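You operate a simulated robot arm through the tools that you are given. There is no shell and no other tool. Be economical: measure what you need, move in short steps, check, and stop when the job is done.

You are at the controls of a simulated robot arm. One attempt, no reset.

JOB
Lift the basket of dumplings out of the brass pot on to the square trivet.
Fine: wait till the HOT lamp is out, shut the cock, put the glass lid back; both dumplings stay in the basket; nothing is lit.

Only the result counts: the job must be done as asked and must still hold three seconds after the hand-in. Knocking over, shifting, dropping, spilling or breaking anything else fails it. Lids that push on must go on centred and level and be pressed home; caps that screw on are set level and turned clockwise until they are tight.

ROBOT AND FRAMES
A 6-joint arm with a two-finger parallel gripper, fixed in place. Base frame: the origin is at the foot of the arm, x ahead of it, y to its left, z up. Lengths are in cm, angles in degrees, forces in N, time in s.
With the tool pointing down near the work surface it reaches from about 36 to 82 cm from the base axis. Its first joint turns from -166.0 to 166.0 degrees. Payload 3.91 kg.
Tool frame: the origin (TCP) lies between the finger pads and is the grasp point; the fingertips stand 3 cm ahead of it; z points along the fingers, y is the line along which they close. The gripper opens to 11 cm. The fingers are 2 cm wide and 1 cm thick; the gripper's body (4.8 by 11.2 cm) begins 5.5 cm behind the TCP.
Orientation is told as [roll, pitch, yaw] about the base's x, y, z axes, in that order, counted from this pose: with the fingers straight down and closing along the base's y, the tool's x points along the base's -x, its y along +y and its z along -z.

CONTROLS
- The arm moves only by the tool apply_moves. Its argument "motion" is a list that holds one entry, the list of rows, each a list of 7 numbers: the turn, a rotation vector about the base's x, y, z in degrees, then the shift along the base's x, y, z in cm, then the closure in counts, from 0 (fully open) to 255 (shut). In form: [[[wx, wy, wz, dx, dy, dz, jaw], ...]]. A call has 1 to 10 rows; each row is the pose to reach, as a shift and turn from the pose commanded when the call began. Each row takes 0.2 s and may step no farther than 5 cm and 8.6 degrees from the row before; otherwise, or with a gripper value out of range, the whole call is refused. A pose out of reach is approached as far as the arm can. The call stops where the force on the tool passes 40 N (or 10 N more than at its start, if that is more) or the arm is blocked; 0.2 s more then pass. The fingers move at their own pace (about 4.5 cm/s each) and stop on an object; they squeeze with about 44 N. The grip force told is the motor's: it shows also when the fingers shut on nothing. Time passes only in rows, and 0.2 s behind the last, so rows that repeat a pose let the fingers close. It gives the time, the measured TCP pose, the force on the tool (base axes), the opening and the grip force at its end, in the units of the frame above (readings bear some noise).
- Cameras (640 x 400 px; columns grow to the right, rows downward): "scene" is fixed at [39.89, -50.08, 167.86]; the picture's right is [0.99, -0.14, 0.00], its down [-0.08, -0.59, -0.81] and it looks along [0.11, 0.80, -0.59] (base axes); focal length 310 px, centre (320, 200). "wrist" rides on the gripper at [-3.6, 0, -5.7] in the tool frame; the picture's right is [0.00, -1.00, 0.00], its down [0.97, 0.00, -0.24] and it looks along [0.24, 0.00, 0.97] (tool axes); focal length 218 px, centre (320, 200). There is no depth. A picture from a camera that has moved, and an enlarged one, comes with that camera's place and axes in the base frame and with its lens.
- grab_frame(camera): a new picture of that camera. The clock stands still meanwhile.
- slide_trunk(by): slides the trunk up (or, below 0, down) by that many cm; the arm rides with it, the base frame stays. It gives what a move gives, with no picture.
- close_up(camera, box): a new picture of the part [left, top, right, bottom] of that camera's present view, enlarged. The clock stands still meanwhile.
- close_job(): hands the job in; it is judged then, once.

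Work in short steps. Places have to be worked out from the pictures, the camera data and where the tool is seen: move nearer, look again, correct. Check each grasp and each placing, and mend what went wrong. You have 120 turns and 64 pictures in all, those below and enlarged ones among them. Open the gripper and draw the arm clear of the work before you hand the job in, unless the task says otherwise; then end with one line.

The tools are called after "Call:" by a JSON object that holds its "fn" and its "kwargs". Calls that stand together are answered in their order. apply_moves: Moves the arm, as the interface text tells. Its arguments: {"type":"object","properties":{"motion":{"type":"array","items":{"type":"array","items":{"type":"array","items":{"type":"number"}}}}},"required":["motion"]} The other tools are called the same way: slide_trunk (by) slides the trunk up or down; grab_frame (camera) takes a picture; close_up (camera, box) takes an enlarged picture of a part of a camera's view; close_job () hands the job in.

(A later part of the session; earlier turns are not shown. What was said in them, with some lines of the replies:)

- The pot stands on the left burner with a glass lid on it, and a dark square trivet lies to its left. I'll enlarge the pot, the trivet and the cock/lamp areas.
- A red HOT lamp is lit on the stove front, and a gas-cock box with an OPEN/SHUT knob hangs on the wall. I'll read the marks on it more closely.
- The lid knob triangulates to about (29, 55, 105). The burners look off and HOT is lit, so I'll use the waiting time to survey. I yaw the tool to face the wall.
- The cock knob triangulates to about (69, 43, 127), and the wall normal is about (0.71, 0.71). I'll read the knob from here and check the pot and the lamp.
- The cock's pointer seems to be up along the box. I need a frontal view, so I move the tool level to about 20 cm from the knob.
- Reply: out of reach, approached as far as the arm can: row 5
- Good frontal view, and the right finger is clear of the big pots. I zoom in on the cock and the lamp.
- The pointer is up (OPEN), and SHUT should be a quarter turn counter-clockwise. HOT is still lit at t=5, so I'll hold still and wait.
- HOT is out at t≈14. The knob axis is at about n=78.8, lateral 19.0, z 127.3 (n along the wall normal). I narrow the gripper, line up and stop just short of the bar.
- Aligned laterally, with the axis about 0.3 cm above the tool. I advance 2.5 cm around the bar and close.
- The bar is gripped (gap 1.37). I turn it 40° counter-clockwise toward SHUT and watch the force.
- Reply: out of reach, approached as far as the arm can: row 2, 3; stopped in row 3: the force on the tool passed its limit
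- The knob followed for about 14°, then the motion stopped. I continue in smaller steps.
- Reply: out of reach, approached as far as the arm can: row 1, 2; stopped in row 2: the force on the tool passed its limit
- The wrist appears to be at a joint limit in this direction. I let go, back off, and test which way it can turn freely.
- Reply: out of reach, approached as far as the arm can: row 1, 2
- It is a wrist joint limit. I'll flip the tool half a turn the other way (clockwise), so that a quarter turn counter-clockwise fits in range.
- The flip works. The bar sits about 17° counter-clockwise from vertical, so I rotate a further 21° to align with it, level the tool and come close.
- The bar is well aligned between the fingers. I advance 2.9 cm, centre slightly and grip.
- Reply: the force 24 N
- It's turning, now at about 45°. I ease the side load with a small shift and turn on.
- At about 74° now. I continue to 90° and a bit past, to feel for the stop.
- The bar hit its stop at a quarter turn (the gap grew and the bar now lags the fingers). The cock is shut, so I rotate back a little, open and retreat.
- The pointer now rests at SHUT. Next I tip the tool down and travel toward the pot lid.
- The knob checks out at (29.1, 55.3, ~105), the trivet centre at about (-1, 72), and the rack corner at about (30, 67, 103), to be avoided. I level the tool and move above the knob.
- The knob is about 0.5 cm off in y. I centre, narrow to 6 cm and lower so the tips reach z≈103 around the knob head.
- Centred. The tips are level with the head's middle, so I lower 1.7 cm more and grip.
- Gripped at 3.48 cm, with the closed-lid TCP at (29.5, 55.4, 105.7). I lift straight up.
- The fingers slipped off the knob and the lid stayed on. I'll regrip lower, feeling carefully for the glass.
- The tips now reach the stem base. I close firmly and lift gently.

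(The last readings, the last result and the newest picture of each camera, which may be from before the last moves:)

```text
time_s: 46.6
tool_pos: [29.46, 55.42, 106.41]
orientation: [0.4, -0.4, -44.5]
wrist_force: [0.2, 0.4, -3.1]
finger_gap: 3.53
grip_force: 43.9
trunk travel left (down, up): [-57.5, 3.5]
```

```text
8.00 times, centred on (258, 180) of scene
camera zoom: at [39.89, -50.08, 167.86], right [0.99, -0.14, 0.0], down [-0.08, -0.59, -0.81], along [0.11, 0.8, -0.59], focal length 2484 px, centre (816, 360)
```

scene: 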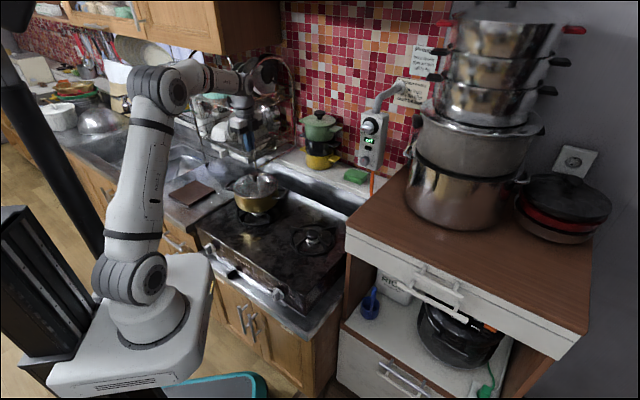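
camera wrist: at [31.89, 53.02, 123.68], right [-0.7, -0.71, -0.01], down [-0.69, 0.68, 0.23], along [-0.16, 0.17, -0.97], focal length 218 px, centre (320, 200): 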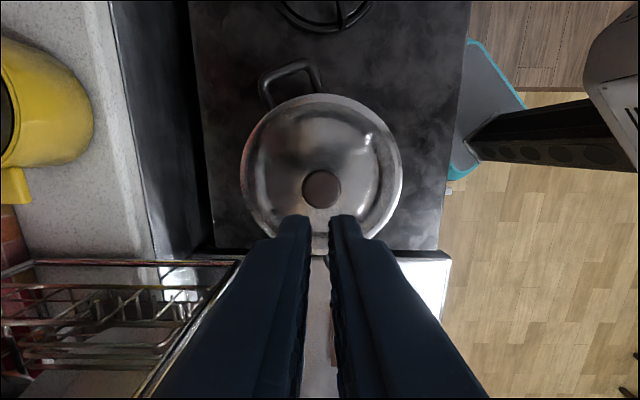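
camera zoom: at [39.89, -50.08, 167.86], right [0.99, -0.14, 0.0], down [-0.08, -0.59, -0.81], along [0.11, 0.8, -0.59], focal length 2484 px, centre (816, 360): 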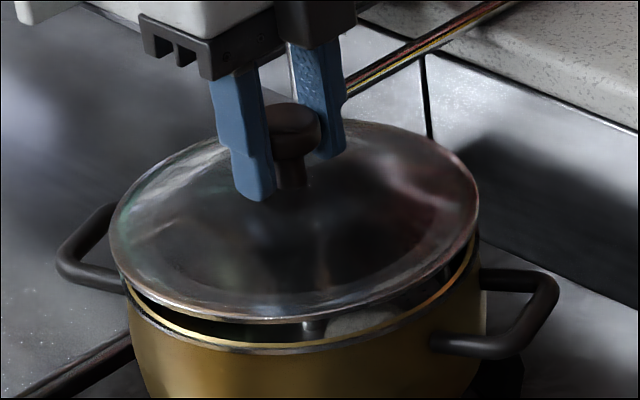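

The lid is off and held (3 N). I raise it and carry it to above the right-hand burner grate at about (48.3, 35.3).

Call:
{"fn": "apply_moves", "kwargs": {"motion": [[[0, 0, 0, 0, 0, 3, 255], [0, 0, 0, 0, 0, 6, 255], [0, 0, 0, 0, 0, 9, 255], [0, 0, 0, 2.7, -2.9, 9, 255], [0, 0, 0, 5.4, -5.8, 9, 255], [0, 0, 0, 8.1, -8.7, 9, 255], [0, 0, 0, 10.8, -11.6, 9, 255], [0, 0, 0, 13.5, -14.4, 9, 255], [0, 0, 0, 16.2, -17.3, 9, 255], [0, 0, 0, 18.8, -20.1, 9, 255]]]}}

Call:
{"fn": "apply_moves", "kwargs": {"motion": [[[0, 0, 0, 0, 0, -3, 255], [0, 0, 0, 0, 0, -6, 255], [0, 0, 0, 0, 0, -9, 255], [0, 0, 0, 0, 0, -11, 255], [0, 0, 0, 0, 0, -11, 255]]]}}

Call:
{"fn": "close_up", "kwargs": {"camera": "scene", "box": [230, 170, 390, 270]}}

Call:
{"fn": "grab_frame", "kwargs": {"camera": "wrist"}}

```text
time_s: 48.8
tool_pos: [48.22, 35.16, 115.1]
orientation: [0.4, -0.2, -44.5]
wrist_force: [0.2, -0.5, -2.5]
finger_gap: 3.5
grip_force: 43.6
trunk travel left (down, up): [-57.5, 3.5]
```

```text
time_s: 50.0
tool_pos: [48.28, 35.2, 104.32]
orientation: [0.4, -0.3, -44.5]
wrist_force: [-0.8, 0.5, -2.5]
finger_gap: 3.52
grip_force: 43.8
trunk travel left (down, up): [-57.5, 3.5]
```

```text
4.00 times, centred on (310, 220) of scene
camera zoom: at [39.89, -50.08, 167.86], right [0.99, -0.14, 0.0], down [-0.08, -0.59, -0.81], along [0.11, 0.8, -0.59], focal length 1242 px, centre (360, 120)
```

zoom: 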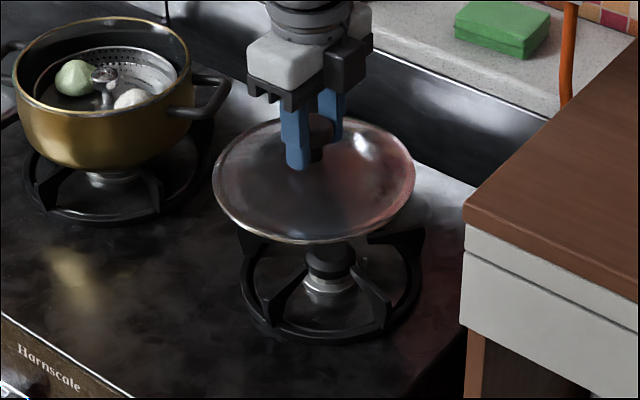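

```text
24 pictures are left
camera wrist: at [50.8, 32.67, 110.06], right [-0.7, -0.71, -0.01], down [-0.69, 0.68, 0.23], along [-0.16, 0.17, -0.97], focal length 218 px, centre (320, 200)
```

wrist: 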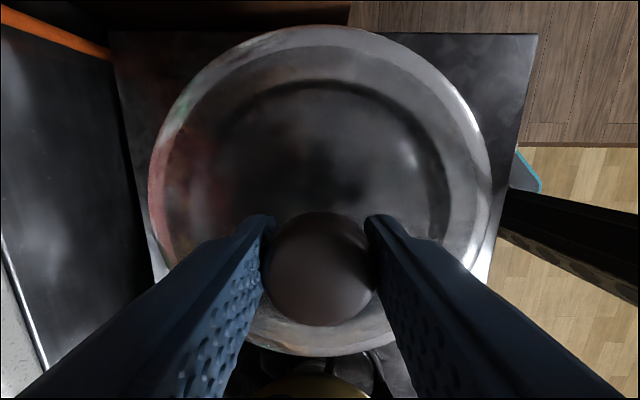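

The pot is open: inside are a perforated basket with a central knobbed post and two dumplings. I shift the lid 1 cm right to centre it over the grate and lower partway.

Call:
{"fn": "apply_moves", "kwargs": {"motion": [[[0, 0, 0, 1, -0.2, -1, 255], [0, 0, 0, 1, -0.2, -2.5, 255], [0, 0, 0, 1, -0.2, -4, 255], [0, 0, 0, 1, -0.2, -5, 255], [0, 0, 0, 1, -0.2, -5.5, 255], [0, 0, 0, 1, -0.2, -5.5, 255]]]}}

Call:
{"fn": "close_up", "kwargs": {"camera": "scene", "box": [230, 170, 390, 270]}}

```text
time_s: 51.4
tool_pos: [49.33, 35.29, 98.87]
orientation: [0.3, -0.2, -44.5]
wrist_force: [-0.4, 0.5, -2.1]
finger_gap: 3.51
grip_force: 44.2
trunk travel left (down, up): [-57.5, 3.5]
```

```text
4.00 times, centred on (310, 220) of scene
camera zoom: at [39.89, -50.08, 167.86], right [0.99, -0.14, 0.0], down [-0.08, -0.59, -0.81], along [0.11, 0.8, -0.59], focal length 1242 px, centre (360, 120)
```

zoom: 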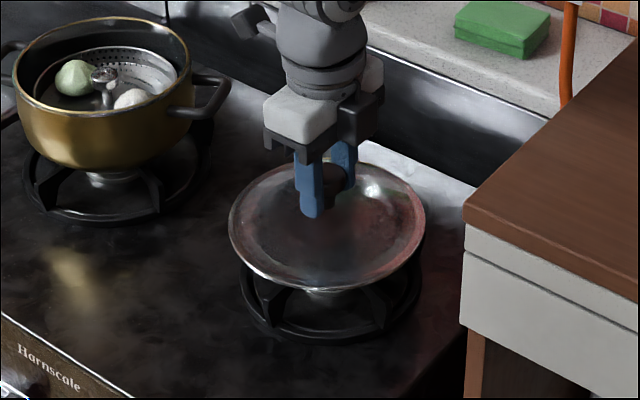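

Well centred over the grate. I lower slowly until contact.

Call:
{"fn": "apply_moves", "kwargs": {"motion": [[[0, 0, 0, 0, 0, -0.4, 255], [0, 0, 0, 0, 0, -0.8, 255], [0, 0, 0, 0, 0, -1.2, 255], [0, 0, 0, 0, 0, -1.5, 255], [0, 0, 0, 0, 0, -1.8, 255], [0, 0, 0, 0, 0, -1.8, 255]]]}}

```text
time_s: 52.8
tool_pos: [49.26, 35.11, 97.07]
orientation: [0.4, -0.4, -44.5]
wrist_force: [0.6, 0.1, -3.2]
finger_gap: 3.49
grip_force: 43.4
trunk travel left (down, up): [-57.5, 3.5]
```

No contact yet, so I continue.

Call:
{"fn": "apply_moves", "kwargs": {"motion": [[[0, 0, 0, 0, 0, -0.3, 255], [0, 0, 0, 0, 0, -0.6, 255], [0, 0, 0, 0, 0, -0.9, 255], [0, 0, 0, 0, 0, -1.2, 255], [0, 0, 0, 0, 0, -1.2, 255]]]}}

Call:
{"fn": "close_up", "kwargs": {"camera": "scene", "box": [270, 190, 366, 265]}}

```text
time_s: 53.8
tool_pos: [49.46, 35.08, 96.53]
orientation: [0.9, -0.4, -44.5]
wrist_force: [-2.1, -2.2, 15.5]
finger_gap: 3.53
grip_force: 44.3
trunk travel left (down, up): [-57.5, 3.5]
stopped in row 4: the force on the tool passed its limit (the readings are from after the stop); the commanded pose is now the measured one
```

```text
5.33 times, centred on (318, 228) of scene
camera zoom: at [39.89, -50.08, 167.86], right [0.99, -0.14, 0.0], down [-0.08, -0.59, -0.81], along [0.11, 0.8, -0.59], focal length 1656 px, centre (331, 53)
```

zoom: 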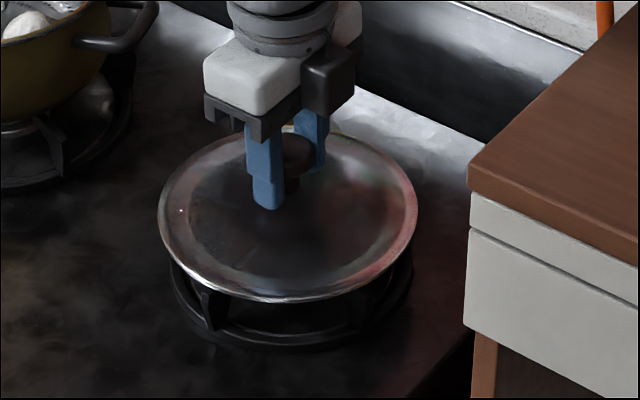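

The lid rests on the grate (contact at TCP z 96.5). I open and rise.

Call:
{"fn": "apply_moves", "kwargs": {"motion": [[[0, 0, 0, 0, 0, 0.2, 220], [0, 0, 0, 0, 0, 0.2, 160], [0, 0, 0, 0, 0, 0.2, 100], [0, 0, 0, 0, 0, 0.2, 80], [0, 0, 0, 0, 0, 2, 80], [0, 0, 0, 0, 0, 5, 80], [0, 0, 0, 0, 0, 9, 80], [0, 0, 0, 0, 0, 14, 80], [0, 0, 0, 0, 0, 19, 80], [0, 0, 0, 0, 0, 22, 80]]]}}

Call:
{"fn": "apply_moves", "kwargs": {"motion": [[[0, 0, 0, -3, 2.9, 0, 100], [0, 0, 0, -6, 5.8, 0, 100], [0, 0, 0, -9, 8.7, 0, 100], [0, 0, 0, -12, 11.6, 0, 100], [0, 0, 0, -15, 14.5, 0, 100], [0, 0, 0, -18, 17.4, 0, 100], [0, 0, 0, -18, 17.4, 0, 100]]]}}

Call:
{"fn": "grab_frame", "kwargs": {"camera": "wrist"}}

Call:
{"fn": "close_up", "kwargs": {"camera": "scene", "box": [222, 160, 366, 260]}}

```text
time_s: 56.0
tool_pos: [49.68, 35.27, 118.59]
orientation: [0.7, -0.5, -44.5]
wrist_force: [0.1, -0.4, -0.4]
finger_gap: 7.55
grip_force: 0.1
trunk travel left (down, up): [-57.5, 3.5]
```

```text
time_s: 57.6
tool_pos: [31.64, 52.73, 118.75]
orientation: [0.8, -0.4, -44.5]
wrist_force: [-0.1, 0.4, 0.1]
finger_gap: 6.69
grip_force: 0.1
trunk travel left (down, up): [-57.5, 3.5]
```

```text
21 pictures are left
camera wrist: at [34.02, 50.1, 124.53], right [-0.7, -0.71, -0.01], down [-0.7, 0.68, 0.23], along [-0.16, 0.17, -0.97], focal length 218 px, centre (320, 200)
```

wrist: 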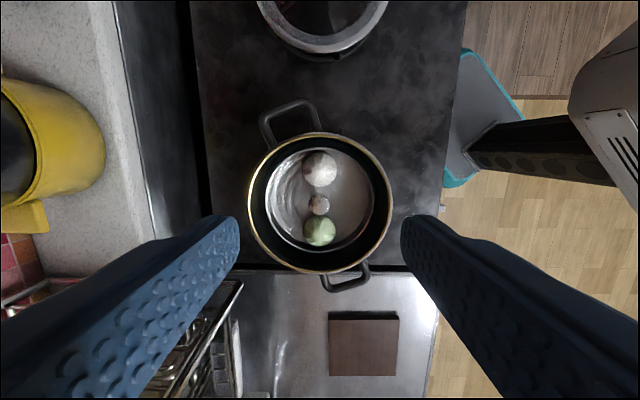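

```text
4.00 times, centred on (294, 210) of scene
camera zoom: at [39.89, -50.08, 167.86], right [0.99, -0.14, 0.0], down [-0.08, -0.59, -0.81], along [0.11, 0.8, -0.59], focal length 1242 px, centre (424, 160)
```

zoom: 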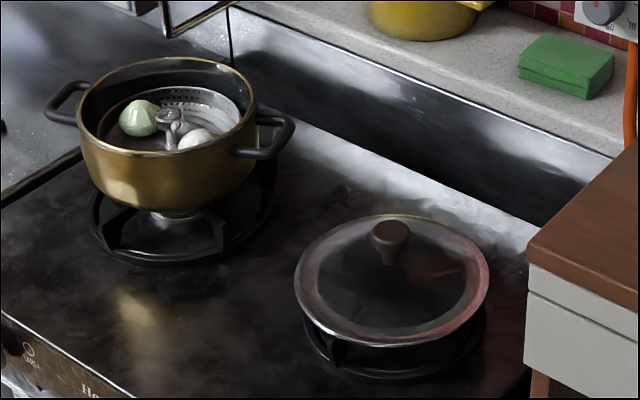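

The lid sits steadily on the grate. The basket's post head is at about (29.4, 55.1, 98), with the dumplings on either side along the wall direction, so closing along n is right. I move above it.

Call:
{"fn": "apply_moves", "kwargs": {"motion": [[[0, 0, 0, -1.2, 1.2, 0, 139], [0, 0, 0, -2.25, 2.35, -2, 139], [0, 0, 0, -2.25, 2.35, -6, 139], [0, 0, 0, -2.25, 2.35, -10, 139], [0, 0, 0, -2.25, 2.35, -13.5, 139], [0, 0, 0, -2.25, 2.35, -13.5, 139]]]}}

Call:
{"fn": "grab_frame", "kwargs": {"camera": "wrist"}}

Call:
{"fn": "close_up", "kwargs": {"camera": "scene", "box": [226, 155, 290, 205]}}

```text
time_s: 59.0
tool_pos: [29.3, 54.83, 105.07]
orientation: [0.8, -0.3, -44.4]
wrist_force: [-0.6, -0.7, -0.3]
finger_gap: 5.02
grip_force: 0.0
trunk travel left (down, up): [-57.5, 3.5]
```

```text
19 pictures are left
camera wrist: at [31.73, 52.13, 110.73], right [-0.7, -0.71, -0.01], down [-0.7, 0.68, 0.23], along [-0.16, 0.17, -0.97], focal length 218 px, centre (320, 200)
```

wrist: 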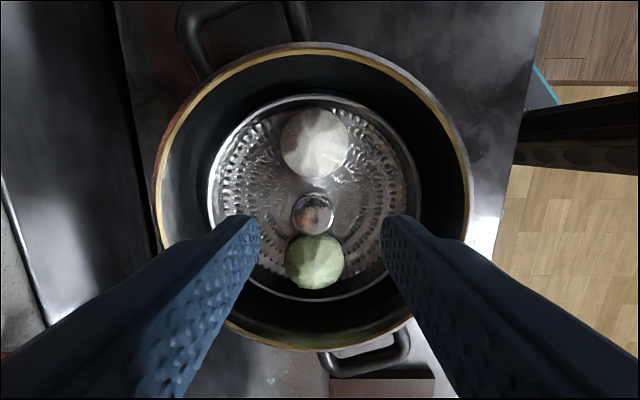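

```text
8.00 times, centred on (258, 180) of scene
camera zoom: at [39.89, -50.08, 167.86], right [0.99, -0.14, 0.0], down [-0.08, -0.59, -0.81], along [0.11, 0.8, -0.59], focal length 2484 px, centre (816, 360)
```

zoom: 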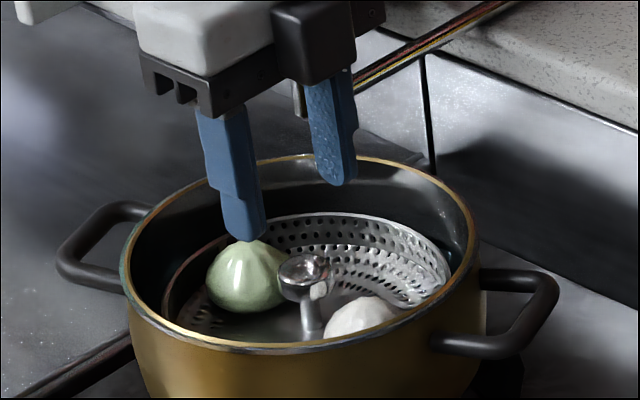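

The post head is nearly between the fingers. I shift (-0.12, +0.53) and lower so the tips go to about z 95.6, between the dumplings.

Call:
{"fn": "apply_moves", "kwargs": {"motion": [[[0, 0, 0, -0.12, 0.53, -1, 139], [0, 0, 0, -0.12, 0.53, -3, 139], [0, 0, 0, -0.12, 0.53, -4.5, 139], [0, 0, 0, -0.12, 0.53, -5.5, 139], [0, 0, 0, -0.12, 0.53, -6.4, 139], [0, 0, 0, -0.12, 0.53, -6.4, 139]]]}}

Call:
{"fn": "grab_frame", "kwargs": {"camera": "wrist"}}

Call:
{"fn": "close_up", "kwargs": {"camera": "scene", "box": [226, 155, 290, 205]}}

```text
time_s: 60.4
tool_pos: [29.02, 55.3, 98.36]
orientation: [0.7, -0.4, -44.6]
wrist_force: [0.5, 0.0, -0.3]
finger_gap: 4.99
grip_force: 0.1
trunk travel left (down, up): [-57.5, 3.5]
```

```text
17 pictures are left
camera wrist: at [31.49, 52.8, 104.19], right [-0.7, -0.71, -0.01], down [-0.7, 0.68, 0.23], along [-0.16, 0.17, -0.97], focal length 218 px, centre (320, 200)
```

wrist: 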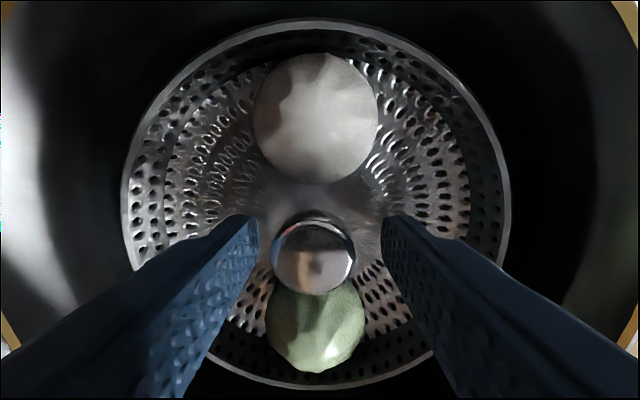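

```text
8.00 times, centred on (258, 180) of scene
camera zoom: at [39.89, -50.08, 167.86], right [0.99, -0.14, 0.0], down [-0.08, -0.59, -0.81], along [0.11, 0.8, -0.59], focal length 2484 px, centre (816, 360)
```

zoom: 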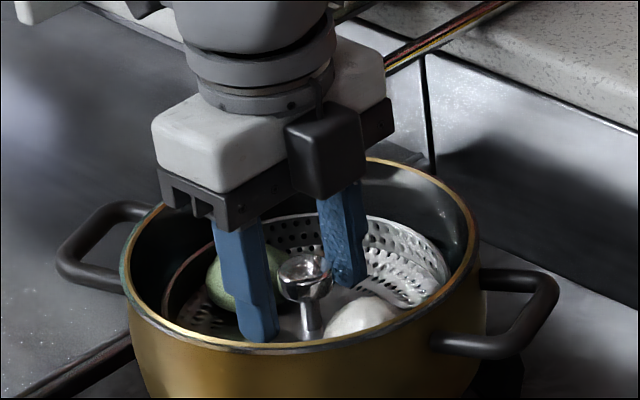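

The head is at pad height and the tips are about 1.2 cm above the basket floor. I close on it.

Call:
{"fn": "apply_moves", "kwargs": {"motion": [[[0, 0, 0, 0, 0, 0, 160], [0, 0, 0, 0, 0, 0, 180], [0, 0, 0, 0, 0, 0, 200], [0, 0, 0, 0, 0, 0, 225], [0, 0, 0, 0, 0, 0, 255], [0, 0, 0, 0, 0, 0, 255], [0, 0, 0, 0, 0, 0, 255]]]}}

Call:
{"fn": "apply_moves", "kwargs": {"motion": [[[0, 0, 0, 0, 0, 0.3, 255], [0, 0, 0, 0, 0, 0.7, 255], [0, 0, 0, 0, 0, 1.1, 255], [0, 0, 0, 0, 0, 1.5, 255], [0, 0, 0, 0, 0, 1.9, 255], [0, 0, 0, 0, 0, 2.3, 255]]]}}

Call:
{"fn": "close_up", "kwargs": {"camera": "scene", "box": [226, 155, 290, 205]}}

```text
time_s: 62.0
tool_pos: [29.15, 55.38, 98.44]
orientation: [0.9, -0.4, -44.5]
wrist_force: [0.4, 0.2, 0.9]
finger_gap: 2.65
grip_force: 43.9
trunk travel left (down, up): [-57.5, 3.5]
```

```text
time_s: 63.4
tool_pos: [29.12, 55.5, 100.74]
orientation: [0.7, -0.4, -44.4]
wrist_force: [-0.5, 0.5, -2.9]
finger_gap: 2.67
grip_force: 44.1
trunk travel left (down, up): [-57.5, 3.5]
```

```text
8.00 times, centred on (258, 180) of scene
camera zoom: at [39.89, -50.08, 167.86], right [0.99, -0.14, 0.0], down [-0.08, -0.59, -0.81], along [0.11, 0.8, -0.59], focal length 2484 px, centre (816, 360)
```

zoom: 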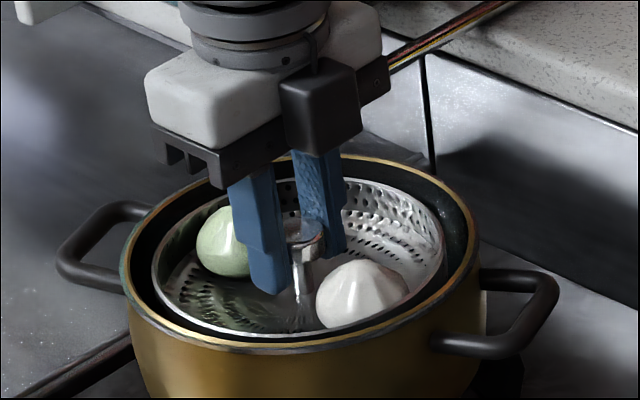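

The basket lifts level with both dumplings in it. I lift clear of the rim gently.

Call:
{"fn": "apply_moves", "kwargs": {"motion": [[[0, 0, 0, 0, 0, 0.8, 255], [0, 0, 0, 0, 0, 2, 255], [0, 0, 0, 0, 0, 3.3, 255], [0, 0, 0, 0, 0, 4.6, 255], [0, 0, 0, 0, 0, 5.9, 255], [0, 0, 0, 0, 0, 7.2, 255], [0, 0, 0, 0, 0, 8.5, 255], [0, 0, 0, 0, 0, 9.8, 255], [0, 0, 0, 0, 0, 10.7, 255], [0, 0, 0, 0, 0, 11.2, 255]]]}}

Call:
{"fn": "apply_moves", "kwargs": {"motion": [[[0, 0, 0, -0.8, 0.45, 0, 255], [0, 0, 0, -2.2, 1.2, 0, 255], [0, 0, 0, -3.9, 2.2, 0, 255], [0, 0, 0, -5.7, 3.2, 0, 255], [0, 0, 0, -7.6, 4.2, 0, 255], [0, 0, 0, -9.5, 5.3, 0, 255], [0, 0, 0, -11.4, 6.4, 0, 255], [0, 0, 0, -13.2, 7.4, 0, 255], [0, 0, 0, -14.4, 8.1, 0, 255], [0, 0, 0, -15, 8.4, 0, 255]]]}}

Call:
{"fn": "apply_moves", "kwargs": {"motion": [[[0, 0, 0, -0.8, 0.45, 0, 255], [0, 0, 0, -2.2, 1.2, 0, 255], [0, 0, 0, -3.9, 2.2, 0, 255], [0, 0, 0, -5.7, 3.2, 0, 255], [0, 0, 0, -7.6, 4.2, 0, 255], [0, 0, 0, -9.5, 5.3, 0, 255], [0, 0, 0, -11.4, 6.3, 0, 255], [0, 0, 0, -13.1, 7.3, 0, 255], [0, 0, 0, -14.2, 7.9, 0, 255], [0, 0, 0, -14.7, 8.2, 0, 255]]]}}

Call:
{"fn": "close_up", "kwargs": {"camera": "scene", "box": [150, 120, 278, 220]}}

Call:
{"fn": "grab_frame", "kwargs": {"camera": "wrist"}}

```text
time_s: 65.6
tool_pos: [29.07, 55.55, 112.2]
orientation: [0.8, -0.4, -44.5]
wrist_force: [0.1, 0.4, -2.5]
finger_gap: 2.65
grip_force: 43.8
trunk travel left (down, up): [-57.5, 3.5]
```

```text
time_s: 67.8
tool_pos: [13.98, 63.77, 112.06]
orientation: [0.9, -0.4, -44.4]
wrist_force: [1.1, 0.3, -2.3]
finger_gap: 2.68
grip_force: 44.8
trunk travel left (down, up): [-57.5, 3.5]
```

```text
time_s: 70.0
tool_pos: [-0.7, 72.33, 112.05]
orientation: [0.8, -0.4, -44.5]
wrist_force: [-0.2, 0.6, -2.3]
finger_gap: 2.69
grip_force: 43.8
trunk travel left (down, up): [-57.5, 3.5]
```

```text
4.00 times, centred on (214, 170) of scene
camera zoom: at [39.89, -50.08, 167.86], right [0.99, -0.14, 0.0], down [-0.08, -0.59, -0.81], along [0.11, 0.8, -0.59], focal length 1242 px, centre (744, 320)
```

zoom: 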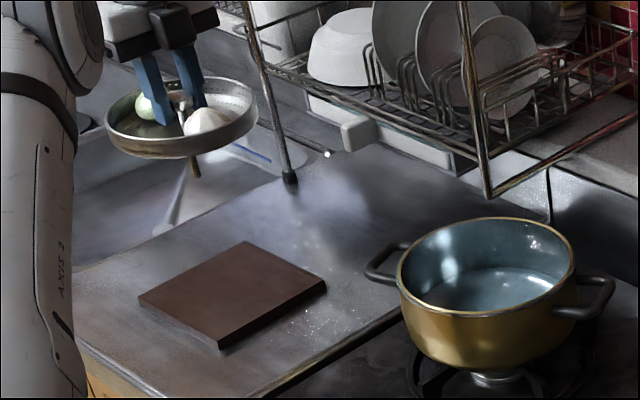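

```text
13 pictures are left
camera wrist: at [1.79, 69.62, 117.87], right [-0.7, -0.71, -0.01], down [-0.7, 0.68, 0.23], along [-0.16, 0.17, -0.97], focal length 218 px, centre (320, 200)
```

wrist: 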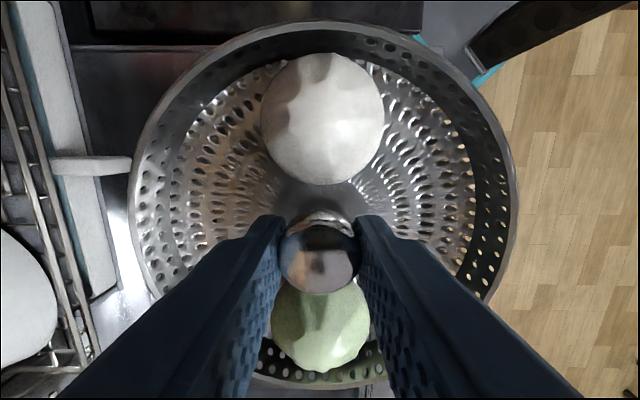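

The basket is level over the trivet with both dumplings in it. I lower partway with a small shift (+0.3, +0.4) and check.

Call:
{"fn": "apply_moves", "kwargs": {"motion": [[[0, 0, 0, 0.3, 0.4, -1, 255], [0, 0, 0, 0.3, 0.4, -2.5, 255], [0, 0, 0, 0.3, 0.4, -4, 255], [0, 0, 0, 0.3, 0.4, -5.5, 255], [0, 0, 0, 0.3, 0.4, -7, 255], [0, 0, 0, 0.3, 0.4, -8.5, 255], [0, 0, 0, 0.3, 0.4, -10, 255], [0, 0, 0, 0.3, 0.4, -11, 255], [0, 0, 0, 0.3, 0.4, -11.5, 255]]]}}

Call:
{"fn": "close_up", "kwargs": {"camera": "scene", "box": [150, 150, 246, 225]}}

```text
time_s: 72.0
tool_pos: [-0.43, 72.65, 100.25]
orientation: [0.8, -0.4, -44.4]
wrist_force: [-0.3, 1.1, -1.8]
finger_gap: 2.67
grip_force: 43.7
trunk travel left (down, up): [-57.5, 3.5]
```

```text
5.33 times, centred on (198, 188) of scene
camera zoom: at [39.89, -50.08, 167.86], right [0.99, -0.14, 0.0], down [-0.08, -0.59, -0.81], along [0.11, 0.8, -0.59], focal length 1656 px, centre (971, 267)
```

zoom: 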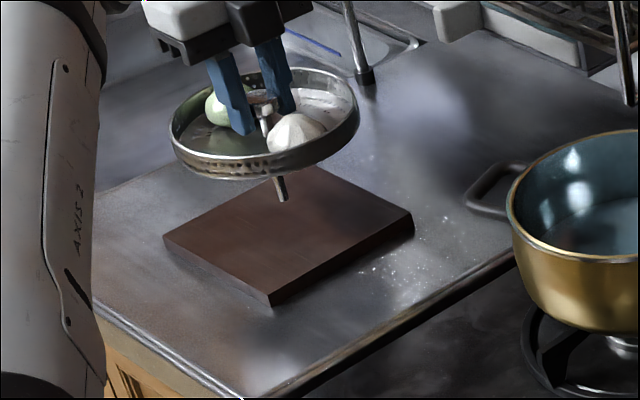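

The basket has little feet and will land near the trivet's centre. I lower gently until contact.

Call:
{"fn": "apply_moves", "kwargs": {"motion": [[[0, 0, 0, 0.3, 0.2, -0.8, 255], [0, 0, 0, 0.3, 0.2, -1.6, 255], [0, 0, 0, 0.3, 0.2, -2.4, 255], [0, 0, 0, 0.3, 0.2, -3.2, 255], [0, 0, 0, 0.3, 0.2, -3.8, 255], [0, 0, 0, 0.3, 0.2, -4.3, 255]]]}}

Call:
{"fn": "apply_moves", "kwargs": {"motion": [[[0, 0, 0, 0, 0, -0.3, 255], [0, 0, 0, 0, 0, -0.6, 255], [0, 0, 0, 0, 0, -0.9, 255], [0, 0, 0, 0, 0, -1.2, 255], [0, 0, 0, 0, 0, -1.5, 255]]]}}

Call:
{"fn": "close_up", "kwargs": {"camera": "scene", "box": [150, 150, 246, 225]}}

```text
time_s: 73.4
tool_pos: [0.1, 72.76, 95.99]
orientation: [0.8, -0.4, -44.5]
wrist_force: [-0.5, -0.3, -2.0]
finger_gap: 2.64
grip_force: 43.6
trunk travel left (down, up): [-57.5, 3.5]
```

```text
time_s: 74.6
tool_pos: [0.02, 72.72, 94.66]
orientation: [0.8, -0.3, -44.6]
wrist_force: [1.1, -1.1, 6.7]
finger_gap: 2.67
grip_force: 44.4
trunk travel left (down, up): [-57.5, 3.5]
```

```text
5.33 times, centred on (198, 188) of scene
camera zoom: at [39.89, -50.08, 167.86], right [0.99, -0.14, 0.0], down [-0.08, -0.59, -0.81], along [0.11, 0.8, -0.59], focal length 1656 px, centre (971, 267)
```

zoom: 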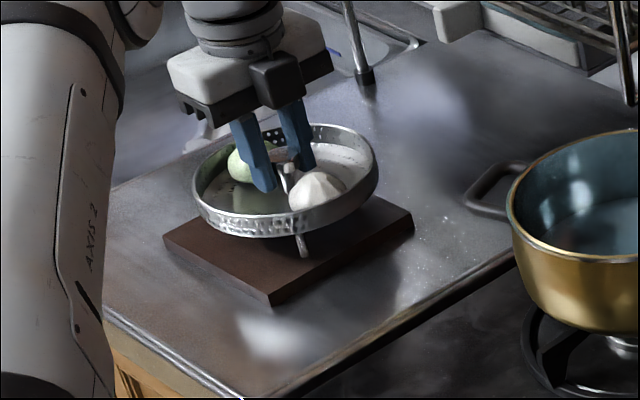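

Contact felt (about 9 N) with the foot well inside the trivet. I open and rise straight up.

Call:
{"fn": "apply_moves", "kwargs": {"motion": [[[0, 0, 0, 0, 0, 0.1, 230], [0, 0, 0, 0, 0, 0.1, 190], [0, 0, 0, 0, 0, 0.1, 150], [0, 0, 0, 0, 0, 0.1, 139], [0, 0, 0, 0, 0, 0.1, 139], [0, 0, 0, 0, 0, 1, 139], [0, 0, 0, 0, 0, 3, 139], [0, 0, 0, 0, 0, 6, 139], [0, 0, 0, 0, 0, 10, 139], [0, 0, 0, 0, 0, 15, 139]]]}}

Call:
{"fn": "apply_moves", "kwargs": {"motion": [[[0, 0, 0, 0, 0, 5, 116], [0, 0, 0, 0, 0, 9, 116]]]}}

Call:
{"fn": "close_up", "kwargs": {"camera": "scene", "box": [150, 150, 246, 225]}}

```text
time_s: 76.8
tool_pos: [0.1, 72.69, 109.63]
orientation: [0.8, -0.3, -44.5]
wrist_force: [-0.5, 0.5, -0.7]
finger_gap: 5.01
grip_force: 0.0
trunk travel left (down, up): [-57.5, 3.5]
```

```text
time_s: 77.4
tool_pos: [-0.08, 72.56, 118.48]
orientation: [0.8, -0.3, -44.5]
wrist_force: [-0.1, -0.1, 0.2]
finger_gap: 5.99
grip_force: 0.1
trunk travel left (down, up): [-57.5, 3.5]
```

```text
5.33 times, centred on (198, 188) of scene
camera zoom: at [39.89, -50.08, 167.86], right [0.99, -0.14, 0.0], down [-0.08, -0.59, -0.81], along [0.11, 0.8, -0.59], focal length 1656 px, centre (971, 267)
```

zoom: 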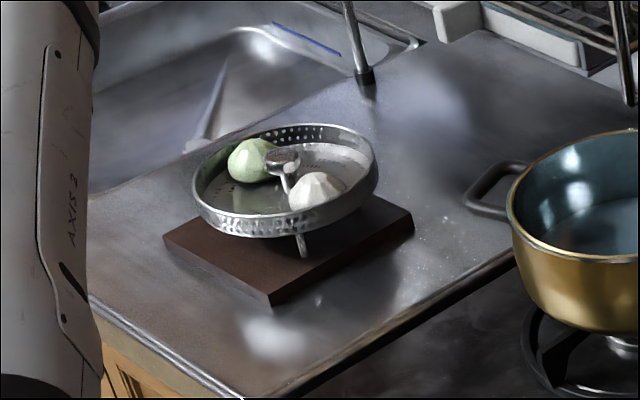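

The basket stands on the trivet with both dumplings. I go back for the lid.

Call:
{"fn": "apply_moves", "kwargs": {"motion": [[[0, 0, 0, 3.4, -2.56, 0, 116], [0, 0, 0, 6.8, -5.1, 0, 116], [0, 0, 0, 10.2, -7.7, 0, 116], [0, 0, 0, 13.6, -10.2, 0, 116], [0, 0, 0, 17, -12.8, 0, 116], [0, 0, 0, 20.4, -15.4, 0, 116], [0, 0, 0, 23.8, -17.9, 0, 116], [0, 0, 0, 27.2, -20.5, 0, 116]]]}}

Call:
{"fn": "apply_moves", "kwargs": {"motion": [[[0, 0, 0, 3.2, -2.4, 0, 116], [0, 0, 0, 6.4, -4.8, 0, 116], [0, 0, 0, 9.6, -7.2, 0, 116], [0, 0, 0, 12.8, -9.6, 0, 116], [0, 0, 0, 16, -12, 0, 116], [0, 0, 0, 19.2, -14.4, 0, 116], [0, 0, 0, 22.4, -16.9, 0, 116], [0, 0, 0, 22.4, -16.9, -4, 116], [0, 0, 0, 22.4, -16.9, -8, 116], [0, 0, 0, 22.4, -16.9, -12, 116]]]}}

Call:
{"fn": "grab_frame", "kwargs": {"camera": "wrist"}}

```text
time_s: 79.2
tool_pos: [27.26, 51.9, 118.63]
orientation: [0.7, -0.4, -44.4]
wrist_force: [0.4, 0.3, 0.2]
finger_gap: 6.02
grip_force: 0.1
trunk travel left (down, up): [-57.5, 3.5]
```

```text
time_s: 81.4
tool_pos: [49.55, 35.75, 106.81]
orientation: [0.8, -0.4, -44.5]
wrist_force: [0.3, 0.5, 1.1]
finger_gap: 5.98
grip_force: 0.1
trunk travel left (down, up): [-57.5, 3.5]
```

```text
9 pictures are left
camera wrist: at [52.01, 33.07, 112.52], right [-0.7, -0.71, -0.01], down [-0.7, 0.68, 0.23], along [-0.16, 0.17, -0.97], focal length 218 px, centre (320, 200)
```

wrist: 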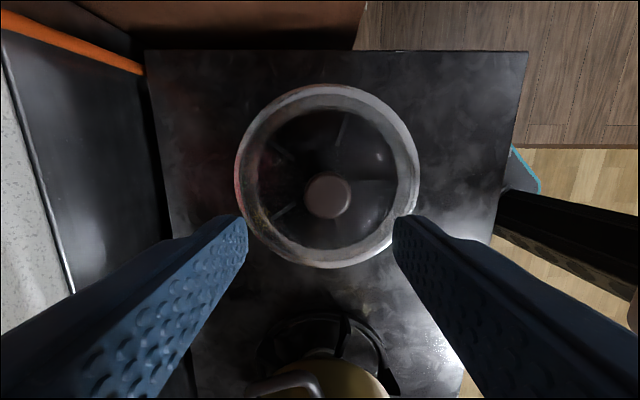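

The knob is about 0.5 cm off to the side. I correct, lower to the earlier grip height (96.6) and grip.

Call:
{"fn": "apply_moves", "kwargs": {"motion": [[[0, 0, 0, -0.45, -0.25, -1, 116], [0, 0, 0, -0.45, -0.25, -4, 116], [0, 0, 0, -0.45, -0.25, -7, 116], [0, 0, 0, -0.45, -0.25, -9, 116], [0, 0, 0, -0.45, -0.25, -9.8, 116], [0, 0, 0, -0.45, -0.25, -10.2, 116], [0, 0, 0, -0.45, -0.25, -10.2, 116]]]}}

Call:
{"fn": "grab_frame", "kwargs": {"camera": "wrist"}}

```text
time_s: 83.0
tool_pos: [49.13, 35.14, 96.46]
orientation: [0.9, -0.4, -44.5]
wrist_force: [-0.2, 0.6, 0.4]
finger_gap: 5.98
grip_force: 0.1
trunk travel left (down, up): [-57.5, 3.5]
```

```text
8 pictures are left
camera wrist: at [51.56, 32.49, 102.21], right [-0.7, -0.71, -0.01], down [-0.7, 0.68, 0.23], along [-0.16, 0.17, -0.97], focal length 218 px, centre (320, 200)
```

wrist: 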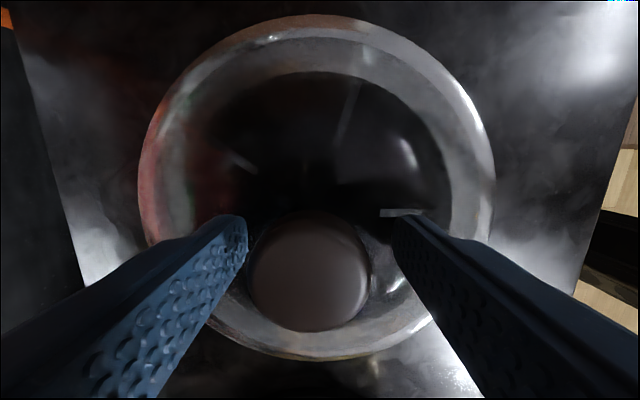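

I shift (+0.25, +0.25) to centre on the knob, grip, and lift gently.

Call:
{"fn": "apply_moves", "kwargs": {"motion": [[[0, 0, 0, 0.25, 0.25, 0.05, 116], [0, 0, 0, 0.25, 0.25, 0.05, 160], [0, 0, 0, 0.25, 0.25, 0.05, 200], [0, 0, 0, 0.25, 0.25, 0.05, 255], [0, 0, 0, 0.25, 0.25, 0.05, 255], [0, 0, 0, 0.25, 0.25, 0.05, 255]]]}}

Call:
{"fn": "apply_moves", "kwargs": {"motion": [[[0, 0, 0, 0, 0, 0.3, 255], [0, 0, 0, 0, 0, 0.7, 255], [0, 0, 0, 0, 0, 1.2, 255], [0, 0, 0, 0, 0, 2.5, 255], [0, 0, 0, 0, 0, 5, 255], [0, 0, 0, 0, 0, 8, 255], [0, 0, 0, 0, 0, 12, 255], [0, 0, 0, 0, 0, 15, 255], [0, 0, 0, 0, 0, 17, 255]]]}}

```text
time_s: 84.4
tool_pos: [49.43, 35.25, 96.71]
orientation: [1.0, -0.4, -44.6]
wrist_force: [5.1, 3.8, 22.6]
finger_gap: 3.53
grip_force: 44.0
trunk travel left (down, up): [-57.5, 3.5]
```

```text
time_s: 86.4
tool_pos: [49.5, 35.15, 113.43]
orientation: [0.7, -0.3, -44.5]
wrist_force: [0.3, 0.4, -2.7]
finger_gap: 3.54
grip_force: 43.8
trunk travel left (down, up): [-57.5, 3.5]
```

The lid is held (2.7 N). I carry it back over the pot (target 29.35, 55.5) and lower to a few cm above.

Call:
{"fn": "apply_moves", "kwargs": {"motion": [[[0, 0, 0, -2, 2, 0, 255], [0, 0, 0, -5, 5.1, 0, 255], [0, 0, 0, -8, 8.1, 0, 255], [0, 0, 0, -11, 11.1, 0, 255], [0, 0, 0, -14, 14.2, 0, 255], [0, 0, 0, -17, 17.2, 0, 255], [0, 0, 0, -19, 19.2, 0, 255], [0, 0, 0, -20.1, 20.3, 0, 255], [0, 0, 0, -20.1, 20.3, -3, 255], [0, 0, 0, -20.1, 20.3, -6, 255]]]}}

Call:
{"fn": "close_up", "kwargs": {"camera": "scene", "box": [222, 150, 286, 210]}}

```text
time_s: 88.6
tool_pos: [29.44, 55.49, 107.45]
orientation: [0.8, -0.5, -44.4]
wrist_force: [-0.2, -0.5, -2.7]
finger_gap: 3.52
grip_force: 44.6
trunk travel left (down, up): [-57.5, 3.5]
```

```text
6.67 times, centred on (254, 180) of scene
camera zoom: at [39.89, -50.08, 167.86], right [0.99, -0.14, 0.0], down [-0.08, -0.59, -0.81], along [0.11, 0.8, -0.59], focal length 2070 px, centre (760, 333)
```

zoom: 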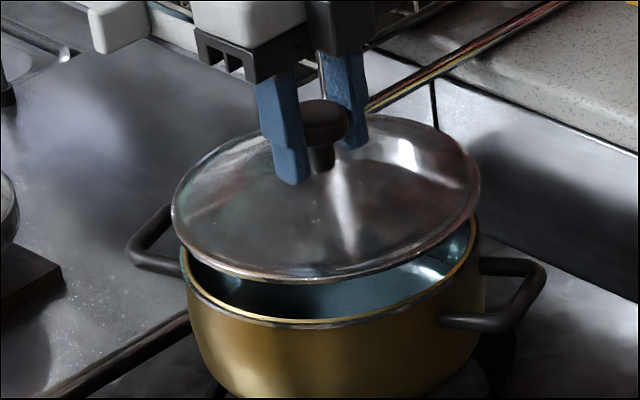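

The lid is level and centred over the pot. I lower slowly to the seat (expected TCP z≈104.8).

Call:
{"fn": "apply_moves", "kwargs": {"motion": [[[0, 0, 0, 0, 0, -0.6, 255], [0, 0, 0, 0, 0, -1.2, 255], [0, 0, 0, 0, 0, -1.7, 255], [0, 0, 0, 0, 0, -2.1, 255], [0, 0, 0, 0, 0, -2.4, 255], [0, 0, 0, 0, 0, -2.7, 255], [0, 0, 0, 0, 0, -3, 255]]]}}

Call:
{"fn": "close_up", "kwargs": {"camera": "scene", "box": [222, 150, 286, 210]}}

```text
time_s: 90.2
tool_pos: [29.36, 55.56, 104.62]
orientation: [0.9, -0.3, -44.4]
wrist_force: [2.2, -2.1, 9.5]
finger_gap: 3.5
grip_force: 43.7
trunk travel left (down, up): [-57.5, 3.5]
```

```text
6.67 times, centred on (254, 180) of scene
camera zoom: at [39.89, -50.08, 167.86], right [0.99, -0.14, 0.0], down [-0.08, -0.59, -0.81], along [0.11, 0.8, -0.59], focal length 2070 px, centre (760, 333)
```

zoom: 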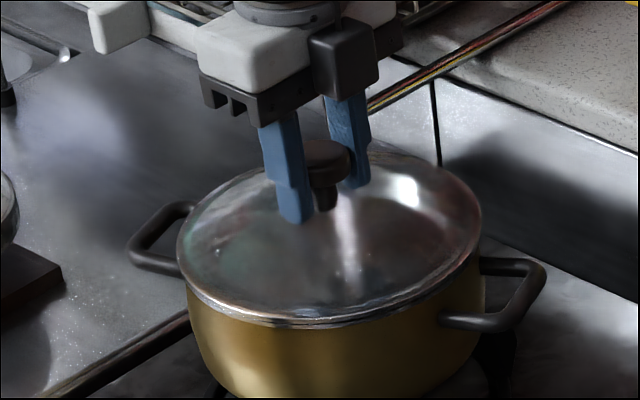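

The lid's edges match its original place to within 0.2 px. I press a little more, release and rise.

Call:
{"fn": "apply_moves", "kwargs": {"motion": [[[0, 0, 0, 0, 0, -0.15, 255], [0, 0, 0, 0, 0, -0.3, 255], [0, 0, 0, 0, 0, 0, 255], [0, 0, 0, 0, 0, 0.1, 220], [0, 0, 0, 0, 0, 0.1, 170], [0, 0, 0, 0, 0, 0.1, 116], [0, 0, 0, 0, 0, 0.1, 110], [0, 0, 0, 0, 0, 2, 110], [0, 0, 0, 0, 0, 6, 110], [0, 0, 0, 0, 0, 11, 110]]]}}

Call:
{"fn": "close_up", "kwargs": {"camera": "scene", "box": [222, 150, 286, 210]}}

```text
time_s: 92.4
tool_pos: [29.13, 55.4, 115.45]
orientation: [0.9, -0.4, -44.5]
wrist_force: [-0.8, -0.1, 0.1]
finger_gap: 6.25
grip_force: 0.1
trunk travel left (down, up): [-57.5, 3.5]
```

```text
6.67 times, centred on (254, 180) of scene
camera zoom: at [39.89, -50.08, 167.86], right [0.99, -0.14, 0.0], down [-0.08, -0.59, -0.81], along [0.11, 0.8, -0.59], focal length 2070 px, centre (760, 333)
```

zoom: 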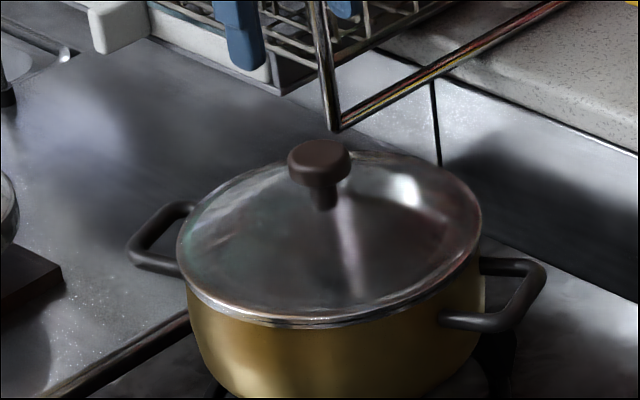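

The lid is seated level and centred. I draw the arm clear, then take a final look.

Call:
{"fn": "apply_moves", "kwargs": {"motion": [[[0, 0, 0, 0, 0, 4, 60], [0, 0, 0, 0, 0, 8.5, 0], [0, 0, 0, 0, -3, 12, 0], [0, 0, 0, 0, -7, 14, 0], [0, 0, 0, 0, -11, 16, 0], [0, 0, 0, 0, -15, 18, 0], [0, 0, 0, 0, -19, 20, 0], [0, 0, 0, 0, -19, 20, 0]]]}}

Call:
{"fn": "grab_frame", "kwargs": {"camera": "scene"}}

Call:
{"fn": "close_up", "kwargs": {"camera": "scene", "box": [352, 105, 392, 175]}}

Call:
{"fn": "close_up", "kwargs": {"camera": "scene", "box": [160, 150, 320, 290]}}

```text
time_s: 94.2
tool_pos: [29.11, 36.5, 136.15]
orientation: [0.7, -0.4, -44.5]
wrist_force: [0.5, 0.2, -0.8]
finger_gap: 11.03
grip_force: 0.0
trunk travel left (down, up): [-57.5, 3.5]
```

```text
4 pictures are left
```

scene: 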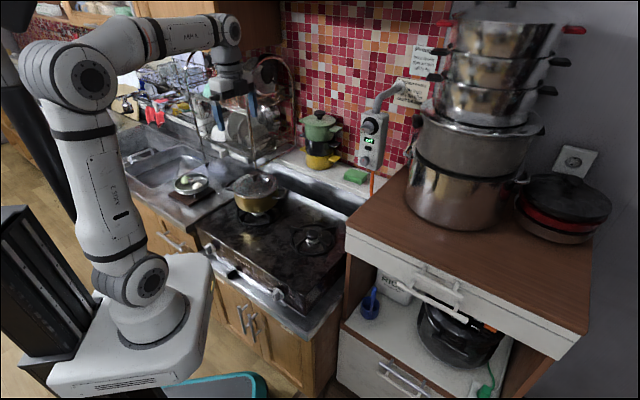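

```text
5.71 times, centred on (372, 140) of scene
camera zoom: at [39.89, -50.08, 167.86], right [0.99, -0.14, 0.0], down [-0.08, -0.59, -0.81], along [0.11, 0.8, -0.59], focal length 1774 px, centre (23, 543)
```

zoom: 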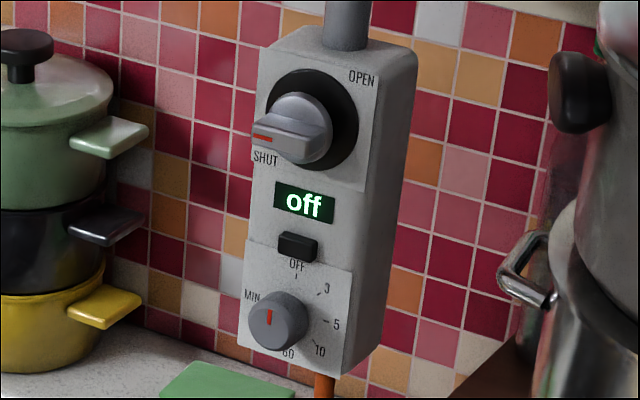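

```text
2.86 times, centred on (240, 220) of scene
camera zoom: at [39.89, -50.08, 167.86], right [0.99, -0.14, 0.0], down [-0.08, -0.59, -0.81], along [0.11, 0.8, -0.59], focal length 887 px, centre (549, 143)
```

zoom: 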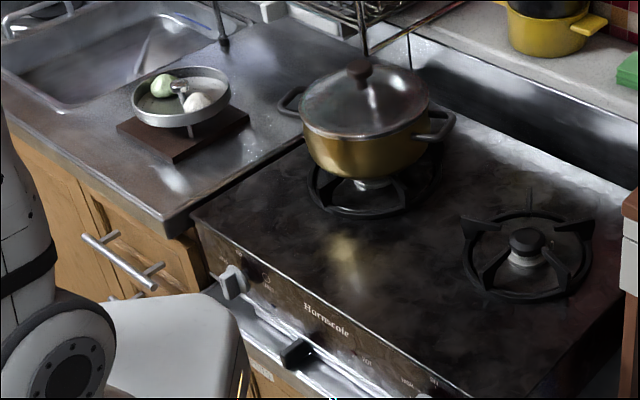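

The cock points to SHUT, the HOT lamp is out and the lid is on. The basket is on the trivet with both dumplings, nothing is lit and the arm is clear, so I hand in.

Call:
{"fn": "close_job", "kwargs": {}}

```text
The job is handed in.
```

The basket is on the square trivet with both dumplings in it. I waited for the HOT lamp to go out, then shut the cock and put the glass lid back on the pot; nothing is lit.
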